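You operate a simulated robot arm through the tools that you are given. There is no shell and no other tool. Be economical: measure what you need, move in short steps, check, and stop when the job is done.

Carry out the task below with a simulated robot arm. There is one attempt and no reset: what you move stays moved.

TASK
Put one of the fuses from the top of the dark table on top of the parts box there.

It is judged by the outcome, as a careful person would: the job done as asked, and still so three seconds after it is handed in. It fails if anything else is knocked over, pushed out of place, dropped, spilled or broken.

THE ROBOT
A 7-joint arm with a two-finger parallel gripper, fixed in place. Base frame: the origin is at the foot of the arm, x ahead of it, y to its left, z up; the work surface is at about z = 0. Lengths are in m, angles in rad, forces in N, time in s.
With the tool pointing down near the work surface it reaches from about 0.24 to 0.62 m from the base axis. Its first joint turns from -1.152 to 1.152 rad. Payload 2.6 kg.
Tool frame: the origin (TCP) lies between the finger pads and is the grasp point; the fingertips stand 0.03 m ahead of it; z points along the fingers, y is the line along which they close. The gripper opens to 0.094 m. The fingers are 0.028 m wide and 0.01 m thick; the gripper's body (0.05 by 0.096 m) begins 0.055 m behind the TCP.
Orientation is that of the tool frame in the base frame, as a unit quaternion [x, y, z, w]. With the fingers straight down and closing along the base's y, the tool's x points along the base's -x, its y along +y and its z along -z.

THE INTERFACE
- The arm moves only by the tool move_arm. Its argument "steps" is one flat list of numbers, 4 for each row, row after row: the shift along the tool's x, y, z in m, then the turn about the tool's z in rad. In form: [x, y, z, spin, x, y, z, spin, ...]. A call has 1 to 20 rows; each row shifts and turns the commanded pose from where the row before left it, along the tool's axes as they then stand. "claw" is the opening, from 0 (shut) to 1 (fully open), set as the call begins (left out, the last holds). A row lasts 0.2 s, in which the tool goes at most 0.05 m and 0.15 rad; a call with a longer step from one row to the next is refused whole, and so is a gripper value outside its range. A pose out of reach is approached as far as the arm can. The call stops where the force on the tool passes 40 N (or 10 N more than at its start, if that is more) or the arm is blocked; 0.2 s more then pass. The fingers move at their own pace (about 0.072 m/s each) and stop on an object; they squeeze with about 42 N. The grip force told is the motor's: it shows also when the fingers shut on nothing. Time passes only in rows, and 0.2 s behind the last, so rows that do not move let the fingers close. It gives the time, the measured TCP pose, the force on the tool (base axes), the opening and the grip force at its end, in the units of the frame above (readings bear some noise), and new pictures: "pictures" is both (left out), scene, wrist or none.
- Cameras (640 x 400 px; columns grow to the right, rows downward): "scene" is fixed at [0.0251, 0.421, 0.5717]; the picture's right is [-0.87, -0.50, 0.00], its down [-0.25, 0.43, -0.87] and it looks along [0.43, -0.75, -0.49] (base axes); focal length 336 px, centre (320, 200). "wrist" rides on the gripper at [-0.037, 0, -0.058] in the tool frame; the picture's right is [0.00, -1.00, 0.00], its down [0.97, 0.00, -0.24] and it looks along [0.24, 0.00, 0.97] (tool axes); focal length 218 px, centre (320, 200).
- locate(camera, pixels): for up to 12 pixels [column, row] of the newest picture of that camera ("zoom" is the newest enlarged one), the place [x, y, z] in the base frame of the surface seen there, good to about 0.003 m. No time passes.
- inspect(camera, box): a new picture of the part [left, top, right, bottom] of that camera's present view, enlarged. No time passes.
- job_done(): hands the job in; it is judged then, once.

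Work in short steps. Measure before you move; look again where a grasp or a placing could have gone wrong, and mend it. You have 60 turns and 120 pictures in all, the two below and enlarged ones among them. Open the gripper and draw the arm clear of the work before you hand the job in, unless the task says otherwise; then end with one line.

The tools are called after "Call:" by a JSON object that holds its "fn" and its "kwargs". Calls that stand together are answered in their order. move_arm: Moves the arm, as the interface text tells. Its arguments: {"type":"object","properties":{"steps":{"type":"array","items":{"type":"number"}},"claw":{"type":"number"},"pictures":{"type":"string","enum":["both","scene","wrist","none"]}},"required":["steps"]} The other tools are called the same way: locate (camera, pixels) gives the place of the surface under pixels of a picture; inspect (camera, box) takes an enlarged picture of a part of a camera's view; job_done () hands the job in.

At the start:

```text
t: 0.0
eef_pos: [0.3544, -0.2727, 0.2633]
tool_rot: [0.0, 1.0, 0.0, -0.001]
ft_force: [-0.3, 0.3, 0.4]
grip_width: 0.0938
grip_force: 0.1
```

scene: 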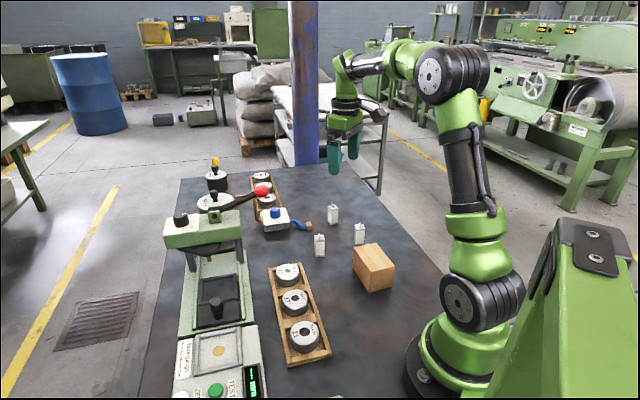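
wrist: 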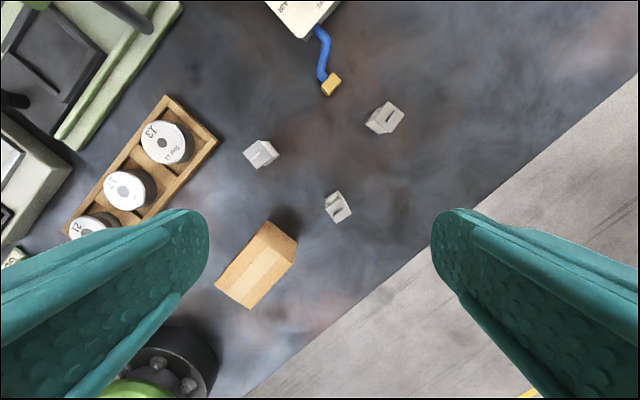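

The three white fuses stand near scene (333,213), (319,245), (360,233); the box is at (373,267). I enlarge that area for measurement.

Call:
{"fn": "inspect", "kwargs": {"camera": "scene", "box": [290, 190, 410, 300]}}

Call:
{"fn": "inspect", "kwargs": {"camera": "wrist", "box": [200, 80, 440, 320]}}

Call:
{"fn": "locate", "kwargs": {"camera": "wrist", "pixels": [[262, 154], [338, 207], [385, 118], [245, 152], [270, 165], [270, 221], [297, 240], [250, 309], [216, 286], [257, 264], [290, 268]]}}

```text
3.64 times, centred on (350, 245) of scene
```

zoom: 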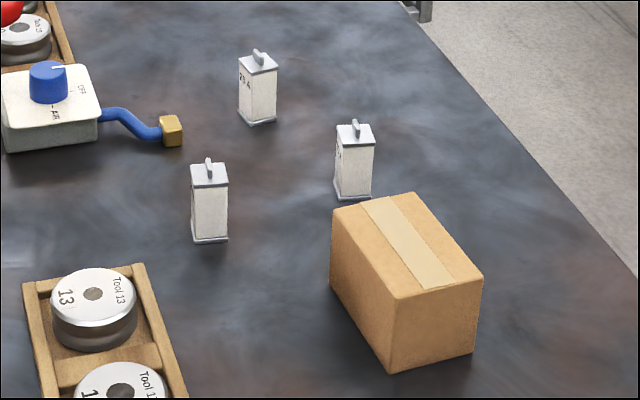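

```text
1.67 times, centred on (320, 200) of wrist
```

zoom: 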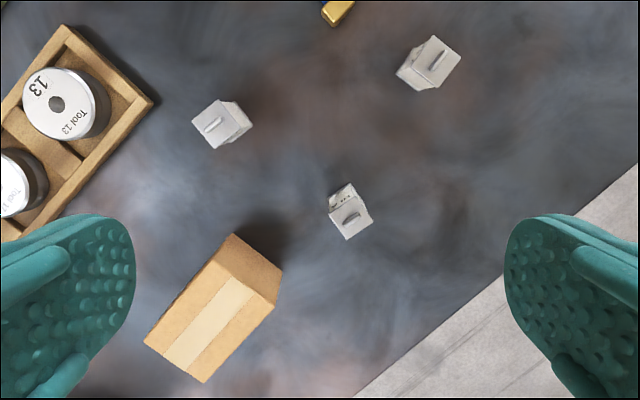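

```text
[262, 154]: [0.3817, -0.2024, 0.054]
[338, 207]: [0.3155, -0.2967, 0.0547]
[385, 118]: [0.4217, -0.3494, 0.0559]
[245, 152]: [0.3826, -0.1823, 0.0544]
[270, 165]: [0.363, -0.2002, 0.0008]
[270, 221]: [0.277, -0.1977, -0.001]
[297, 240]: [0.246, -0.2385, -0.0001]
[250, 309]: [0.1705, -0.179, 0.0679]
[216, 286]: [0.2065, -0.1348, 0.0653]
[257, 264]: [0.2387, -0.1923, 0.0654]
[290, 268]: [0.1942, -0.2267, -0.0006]
```

The fuses are about 0.055 m tall and the box top is at z≈0.066. I enlarge the left fuse and the box top for corner readings.

Call:
{"fn": "inspect", "kwargs": {"camera": "wrist", "box": [230, 125, 294, 165]}}

Call:
{"fn": "inspect", "kwargs": {"camera": "wrist", "box": [205, 205, 309, 320]}}

Call:
{"fn": "inspect", "kwargs": {"camera": "wrist", "box": [353, 90, 417, 140]}}

```text
10.00 times, centred on (262, 145) of wrist
```

zoom: 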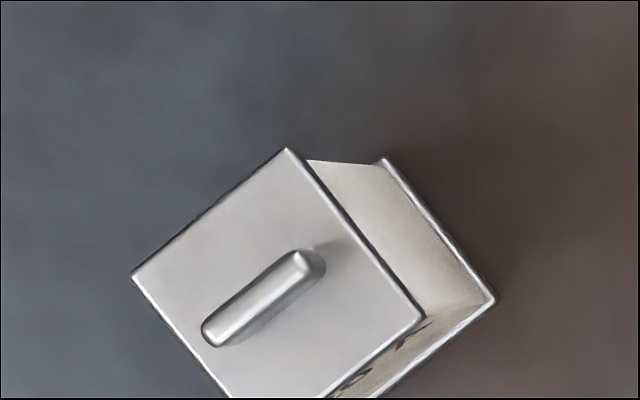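

```text
3.48 times, centred on (257, 262) of wrist
```

zoom: 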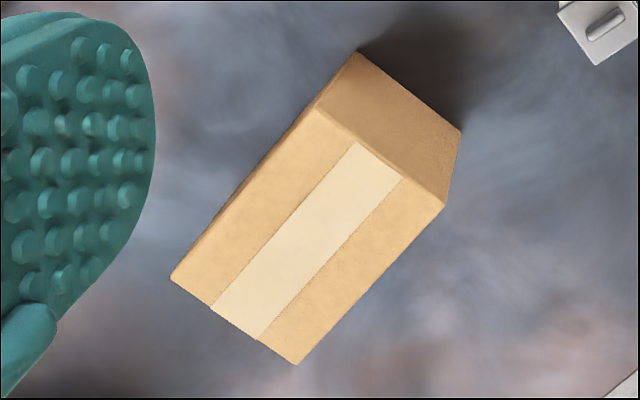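

```text
8.00 times, centred on (385, 115) of wrist
```

zoom: 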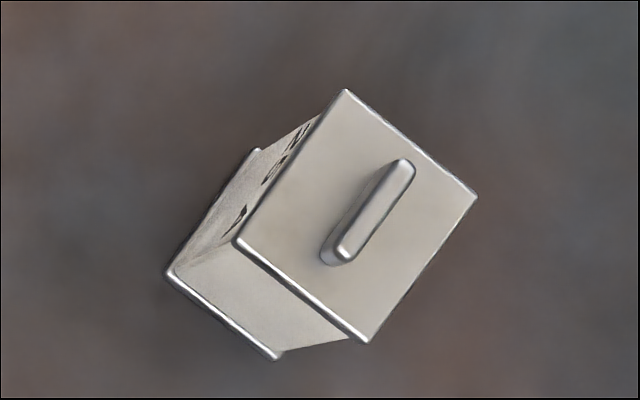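

Now I locate the fuse top and box top points.

Call:
{"fn": "locate", "kwargs": {"camera": "wrist", "pixels": [[257.6, 154.8], [244.3, 152.9], [258.3, 141.2], [271, 156.7], [257, 168.3], [257.5, 237.5], [290.5, 263.7], [250, 306.5], [217, 284], [253, 272]]}}

```text
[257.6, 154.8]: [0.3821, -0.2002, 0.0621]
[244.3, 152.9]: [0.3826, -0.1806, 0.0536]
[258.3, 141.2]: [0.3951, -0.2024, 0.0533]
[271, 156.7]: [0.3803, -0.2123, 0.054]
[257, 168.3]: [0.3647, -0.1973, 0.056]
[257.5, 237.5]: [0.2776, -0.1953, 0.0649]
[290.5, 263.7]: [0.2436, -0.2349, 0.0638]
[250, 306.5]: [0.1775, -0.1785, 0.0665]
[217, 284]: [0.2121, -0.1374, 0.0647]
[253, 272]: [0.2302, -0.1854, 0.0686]
```

Left fuse: centre ≈ (0.381, −0.198), sides turned about 39.5°, top 0.054 with its lug to 0.062. I go above it at z≈0.16, turn, and part-close the gripper.

Call:
{"fn": "move_arm", "kwargs": {"steps": [-0.0066, 0.0186, 0.025, 0, -0.0066, 0.0186, 0.025, 0, -0.0066, 0.0186, 0.025, 0, -0.0065, 0.0187, 0.025, 0, 0, 0, 0, -0.138, 0, 0, 0, -0.138, 0, 0, 0, -0.138, 0, 0, 0, -0.138, 0, 0, 0, -0.138, 0, 0, 0, 0], "claw": 0.65}}

```text
t: 2.2
eef_pos: [0.3813, -0.1998, 0.1638]
tool_rot: [-0.34, 0.941, 0.0, -0.001]
ft_force: [-0.8, 0.8, 0.6]
grip_width: 0.0613
grip_force: 0.1
```

scene: 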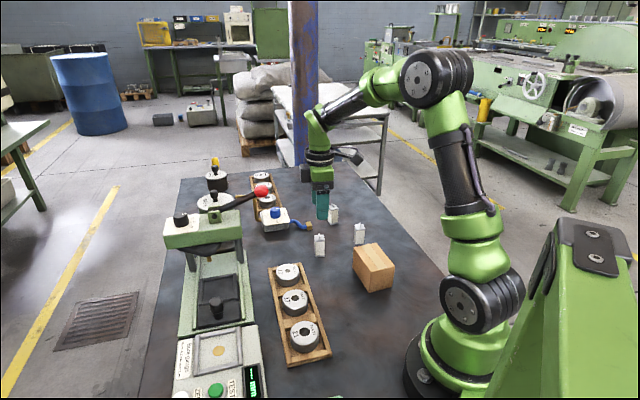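
wrist: 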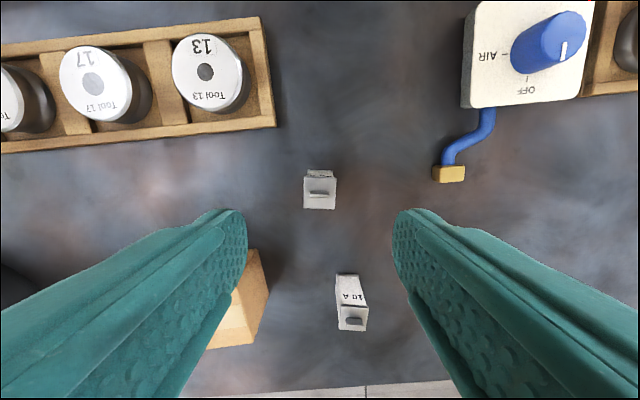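

The fuse at (320,190) is square with the fingers and midway between them. I measure its top more closely.

Call:
{"fn": "inspect", "kwargs": {"camera": "wrist", "box": [288, 160, 352, 220]}}

Call:
{"fn": "locate", "kwargs": {"camera": "wrist", "pixels": [[306, 207], [334, 207], [306, 182], [334, 182], [320, 203], [320, 184]]}}

```text
6.67 times, centred on (320, 190) of wrist
```

zoom: 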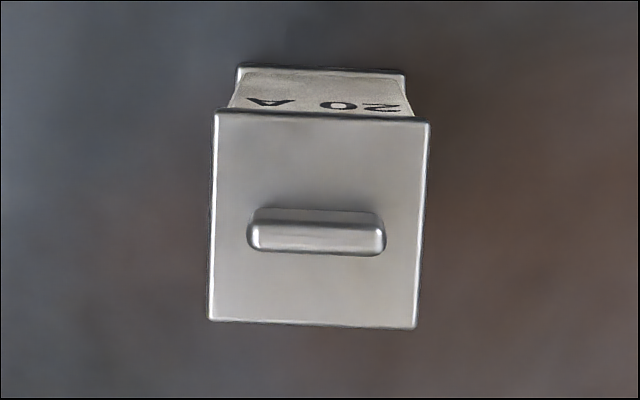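

```text
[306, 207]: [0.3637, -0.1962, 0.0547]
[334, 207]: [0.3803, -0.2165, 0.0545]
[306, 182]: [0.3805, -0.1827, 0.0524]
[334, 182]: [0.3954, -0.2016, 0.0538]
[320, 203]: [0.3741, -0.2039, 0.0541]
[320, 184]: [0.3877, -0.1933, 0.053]
```

Centre ≈ (0.380, −0.199), only ~2.5° off. I correct that and descend to TCP z≈0.042.

Call:
{"fn": "move_arm", "kwargs": {"steps": [0.0007, 0.001, 0.02, 0.045, 0, 0, 0.025, 0, 0, 0, 0.025, 0, 0, 0, 0.02, 0, 0, 0, 0.018, 0, 0, 0, 0.0135, 0, 0, 0, 0, 0]}}

```text
t: 3.8
eef_pos: [0.3792, -0.1975, 0.0412]
tool_rot: [-0.317, 0.948, 0.0, 0.0]
ft_force: [-0.6, 0.3, 0.4]
grip_width: 0.0608
grip_force: 0.0
```

scene: 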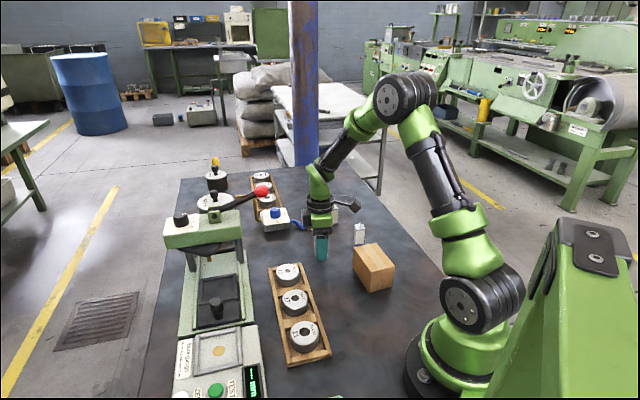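
wrist: 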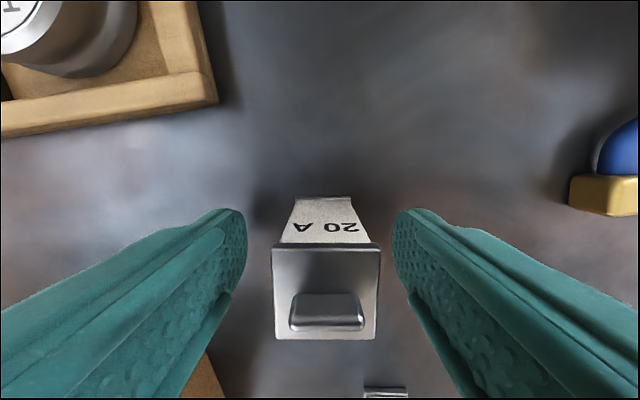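

The fuse is between the fingers, about 1 mm to the right. I shift that and close.

Call:
{"fn": "move_arm", "kwargs": {"steps": [0, -0.001, 0, 0, 0, 0, 0, 0], "pictures": "none"}}

Call:
{"fn": "move_arm", "kwargs": {"steps": [0, 0, 0, 0, 0, 0, 0, 0, 0, 0, 0, 0, 0, 0, 0, 0, 0, 0, -0.01, 0, 0, 0, 0, 0], "claw": 0.1}}

```text
t: 4.4
eef_pos: [0.381, -0.1985, 0.041]
tool_rot: [-0.317, 0.948, 0.001, 0.0]
ft_force: [0.0, 0.7, 0.1]
grip_width: 0.0611
grip_force: 0.0
```

```text
t: 5.8
eef_pos: [0.3807, -0.1992, 0.0522]
tool_rot: [-0.316, 0.949, 0.001, 0.0]
ft_force: [-1.0, 1.3, -0.4]
grip_width: 0.0291
grip_force: 42.0
```

scene: 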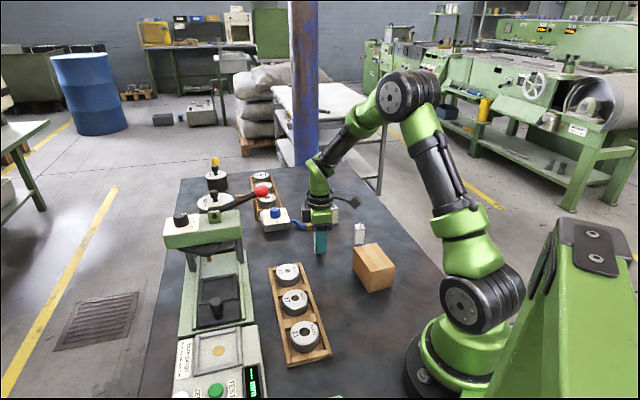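
wrist: 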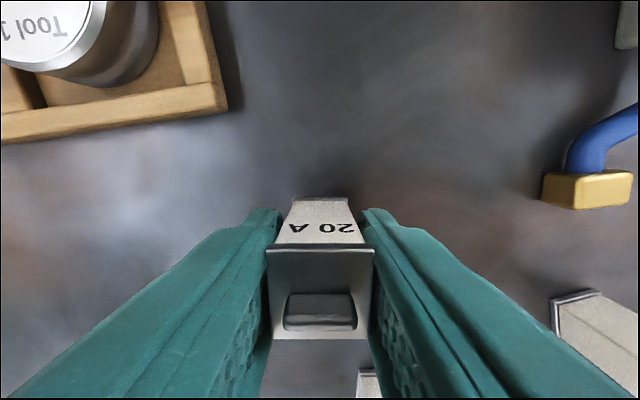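

The fuse is held (opening 0.029, 42 N). I lift it, carry it over the box at about z 0.16, and turn it square with the box.

Call:
{"fn": "move_arm", "kwargs": {"steps": [0, 0, -0.027, 0, 0, 0, -0.027, 0, 0, 0, -0.027, 0, 0, 0, -0.027, 0, 0.0191, 0.017, 0, 0, 0.0191, 0.017, 0, 0, 0.0191, 0.017, 0, 0, 0.0191, 0.017, 0, 0, 0.0191, 0.017, 0, 0, 0.0193, 0.017, 0, 0, 0, 0, 0, -0.1, 0, 0, 0, -0.11, 0, 0, 0, 0]}}

```text
t: 8.6
eef_pos: [0.2276, -0.1863, 0.1596]
tool_rot: [-0.416, 0.909, -0.001, 0.001]
ft_force: [-0.1, 0.1, -0.6]
grip_width: 0.0292
grip_force: 42.1
```

scene: 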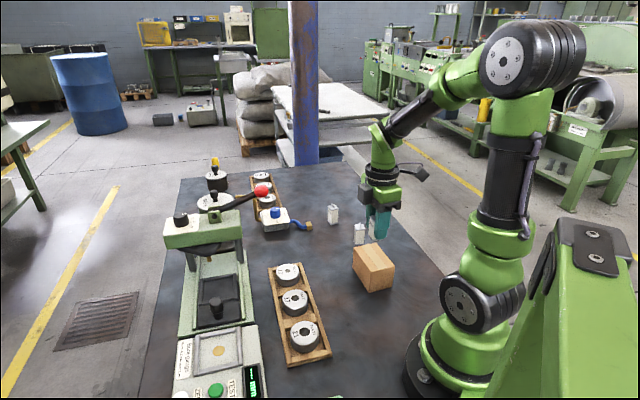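
wrist: 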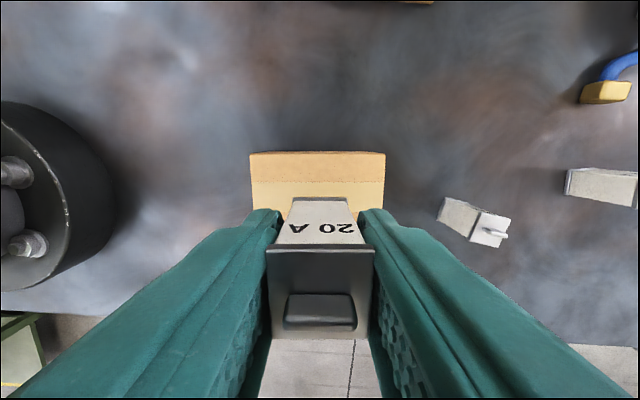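

The box is square and centred (columns 250–385). I check its top edge in the tool's x direction.

Call:
{"fn": "locate", "kwargs": {"camera": "wrist", "pixels": [[254, 156], [382, 156], [254, 182], [382, 182], [318, 156]]}}

Call:
{"fn": "locate", "kwargs": {"camera": "scene", "pixels": [[371, 278], [393, 272], [355, 249], [366, 258]]}}

Call:
{"fn": "inspect", "kwargs": {"camera": "scene", "box": [335, 190, 425, 300]}}

```text
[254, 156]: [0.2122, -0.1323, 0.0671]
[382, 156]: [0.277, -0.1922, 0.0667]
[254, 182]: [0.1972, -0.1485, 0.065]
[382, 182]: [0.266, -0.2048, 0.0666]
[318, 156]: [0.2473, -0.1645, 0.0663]
```

```text
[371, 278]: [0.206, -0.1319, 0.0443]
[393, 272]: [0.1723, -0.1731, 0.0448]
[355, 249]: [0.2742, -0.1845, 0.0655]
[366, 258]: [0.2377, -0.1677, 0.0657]
```

```text
3.64 times, centred on (380, 245) of scene
```

zoom: 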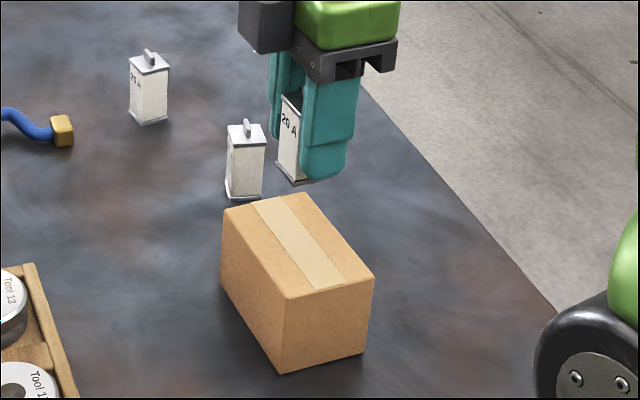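

The box edge lies ~0.03 m from the TCP, so the fuse is centred within 2 mm. The fuse should touch at TCP z≈0.107; I descend to just above that.

Call:
{"fn": "move_arm", "kwargs": {"steps": [0, 0, 0.018, 0, 0, 0, 0.015, 0, 0, 0, 0.01, 0, 0, 0, 0.005, 0, 0, 0, 0.0015, 0, 0, 0, 0, 0]}}

Call:
{"fn": "inspect", "kwargs": {"camera": "scene", "box": [335, 210, 415, 290]}}

```text
t: 10.0
eef_pos: [0.2276, -0.1851, 0.1105]
tool_rot: [-0.415, 0.91, 0.0, 0.0]
ft_force: [0.5, 0.5, -0.1]
grip_width: 0.029
grip_force: 41.9
```

scene: 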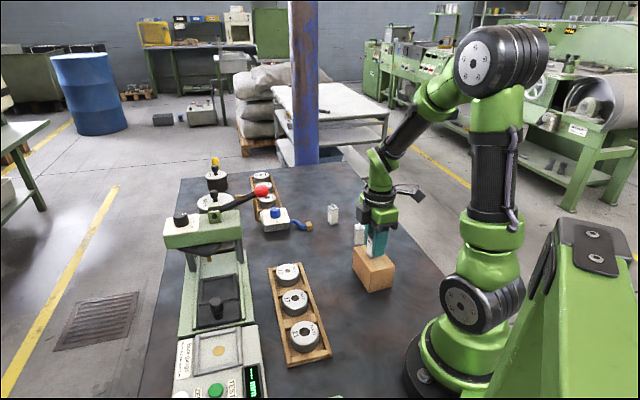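
wrist: 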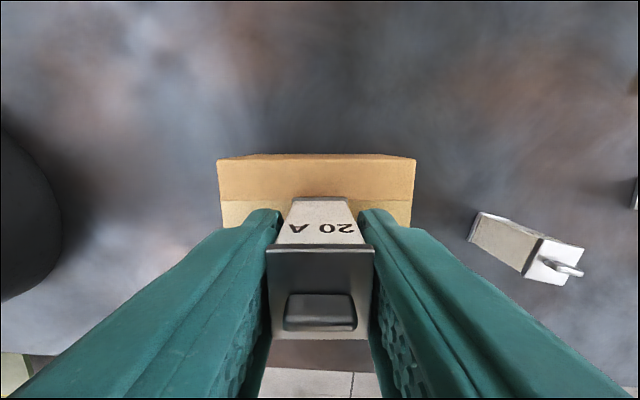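

```text
5.00 times, centred on (375, 250) of scene
```

zoom: 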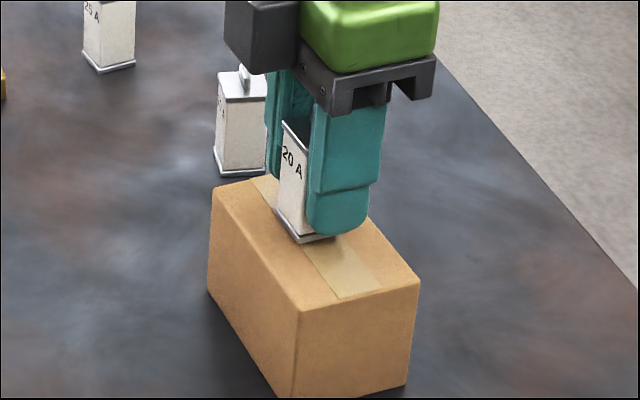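

The fuse hangs a few mm over the tape. I lower it by millimetres, watching the force.

Call:
{"fn": "move_arm", "kwargs": {"steps": [0, 0, 0.001, 0, 0, 0, 0.001, 0, 0, 0, 0, 0], "pictures": "none"}}

Call:
{"fn": "move_arm", "kwargs": {"steps": [0, 0, 0.001, 0, 0, 0, 0, 0], "pictures": "none"}}

```text
t: 10.8
eef_pos: [0.2274, -0.1859, 0.1079]
tool_rot: [-0.414, 0.91, -0.001, 0.0]
ft_force: [0.2, -1.0, -0.9]
grip_width: 0.0291
grip_force: 42.3
```

```text
t: 11.4
eef_pos: [0.2266, -0.188, 0.1075]
tool_rot: [-0.416, 0.909, -0.001, 0.0]
ft_force: [0.5, -0.5, -1.0]
grip_width: 0.0292
grip_force: 41.9
```

Call:
{"fn": "move_arm", "kwargs": {"steps": [0, 0, 0.001, 0, 0, 0, 0, 0], "pictures": "none"}}

Call:
{"fn": "inspect", "kwargs": {"camera": "scene", "box": [355, 230, 405, 270]}}

```text
t: 12.0
eef_pos: [0.2276, -0.1865, 0.1083]
tool_rot: [-0.414, 0.91, 0.0, 0.0]
ft_force: [-0.6, 0.1, -0.4]
grip_width: 0.0289
grip_force: 42.1
```

```text
10.00 times, centred on (380, 250) of scene
```

zoom: 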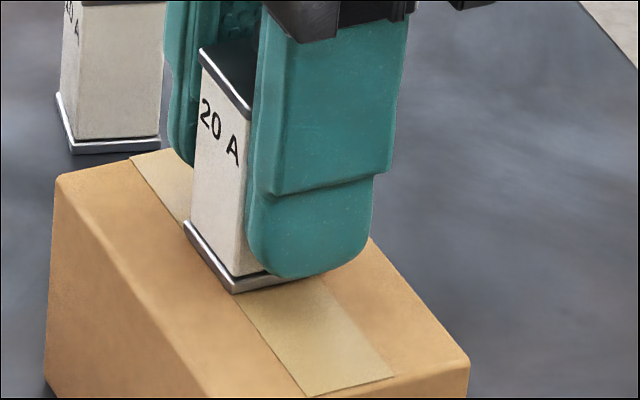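

No clear contact yet; I continue a millimetre at a time.

Call:
{"fn": "move_arm", "kwargs": {"steps": [0, 0, 0.001, 0, 0, 0, 0, 0], "pictures": "none"}}

```text
t: 12.6
eef_pos: [0.2282, -0.1871, 0.1071]
tool_rot: [-0.414, 0.91, -0.001, 0.0]
ft_force: [-3.4, -0.1, 7.9]
grip_width: 0.0292
grip_force: 41.8
```

The force is up to 7.9 N, so the fuse rests on the box. I release slowly and look.

Call:
{"fn": "move_arm", "kwargs": {"steps": [0, 0, -0.0005, 0, 0, 0, 0, 0], "claw": 0.4, "pictures": "none"}}

Call:
{"fn": "move_arm", "kwargs": {"steps": [0, 0, 0, 0, 0, 0, 0, 0], "claw": 0.65}}

Call:
{"fn": "inspect", "kwargs": {"camera": "scene", "box": [345, 220, 415, 280]}}

```text
t: 13.2
eef_pos: [0.2266, -0.1884, 0.1067]
tool_rot: [-0.415, 0.91, 0.0, -0.001]
ft_force: [-0.1, 0.9, 0.3]
grip_width: 0.0379
grip_force: 0.0
```

```text
t: 13.8
eef_pos: [0.227, -0.1869, 0.1068]
tool_rot: [-0.415, 0.91, 0.0, 0.0]
ft_force: [0.0, -0.9, -0.2]
grip_width: 0.0612
grip_force: 0.1
```

scene: 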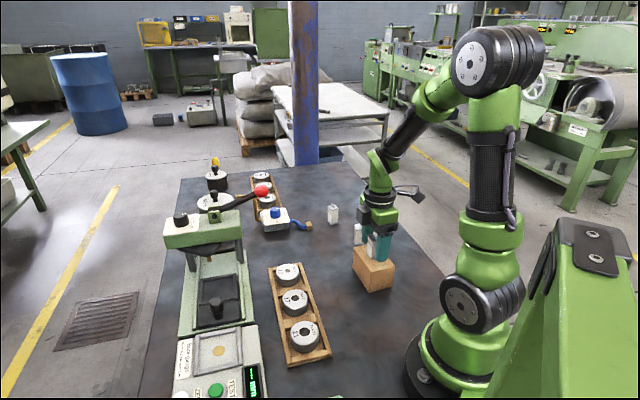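
wrist: 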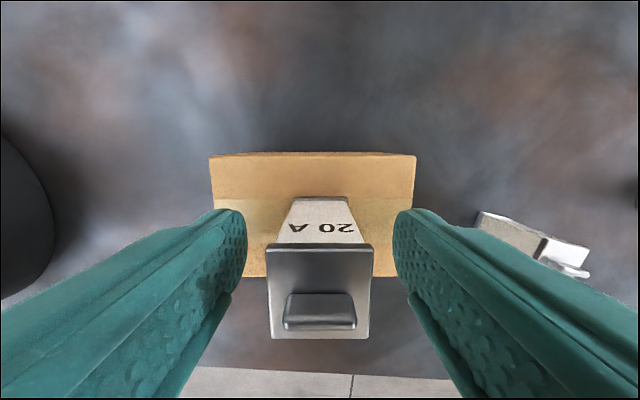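

```text
6.67 times, centred on (380, 250) of scene
```

zoom: 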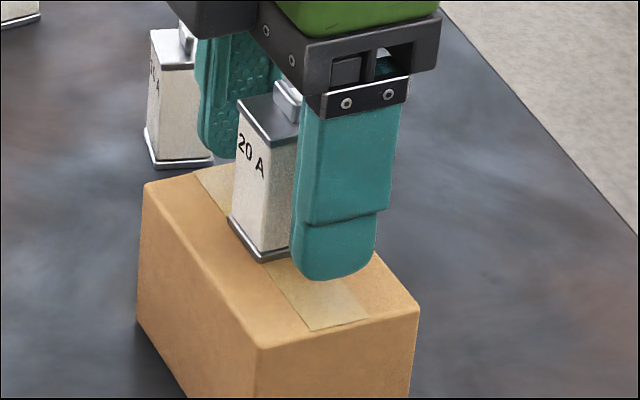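

The fuse stands freely on the box. I draw straight up.

Call:
{"fn": "move_arm", "kwargs": {"steps": [0, 0, -0.01, 0, 0, 0, -0.02, 0, 0, 0, -0.03, 0, 0, 0, -0.03, 0, 0, 0, -0.03, 0, -0.03, 0, -0.01, 0, -0.03, 0, 0, 0, -0.03, 0, 0, 0, 0, 0, 0, 0]}}

Call:
{"fn": "inspect", "kwargs": {"camera": "scene", "box": [300, 190, 420, 300]}}

```text
t: 15.8
eef_pos: [0.2875, -0.1196, 0.2377]
tool_rot: [-0.415, 0.91, 0.0, 0.0]
ft_force: [0.1, 0.3, -0.2]
grip_width: 0.061
grip_force: 0.1
```

scene: 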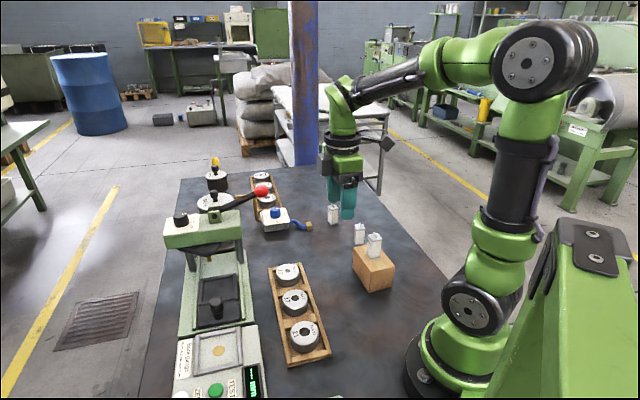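
wrist: 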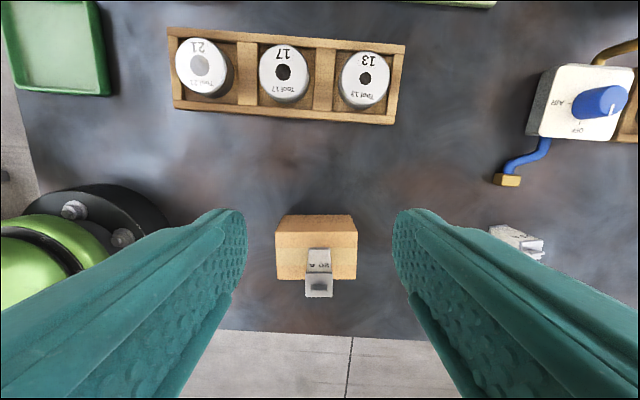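

```text
3.64 times, centred on (360, 245) of scene
```

zoom: 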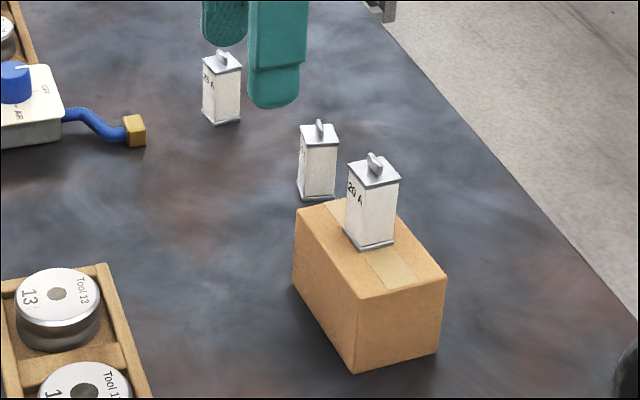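

The fuse stands upright on the box, nothing else has moved, and the arm is clear, so I hand the job in.

Call:
{"fn": "job_done", "kwargs": {}}

```text
The job is handed in.
```

One fuse is standing upright near the centre of the parts box's top; the gripper is open, the arm is clear, and nothing else appeared moved in the last pictures.
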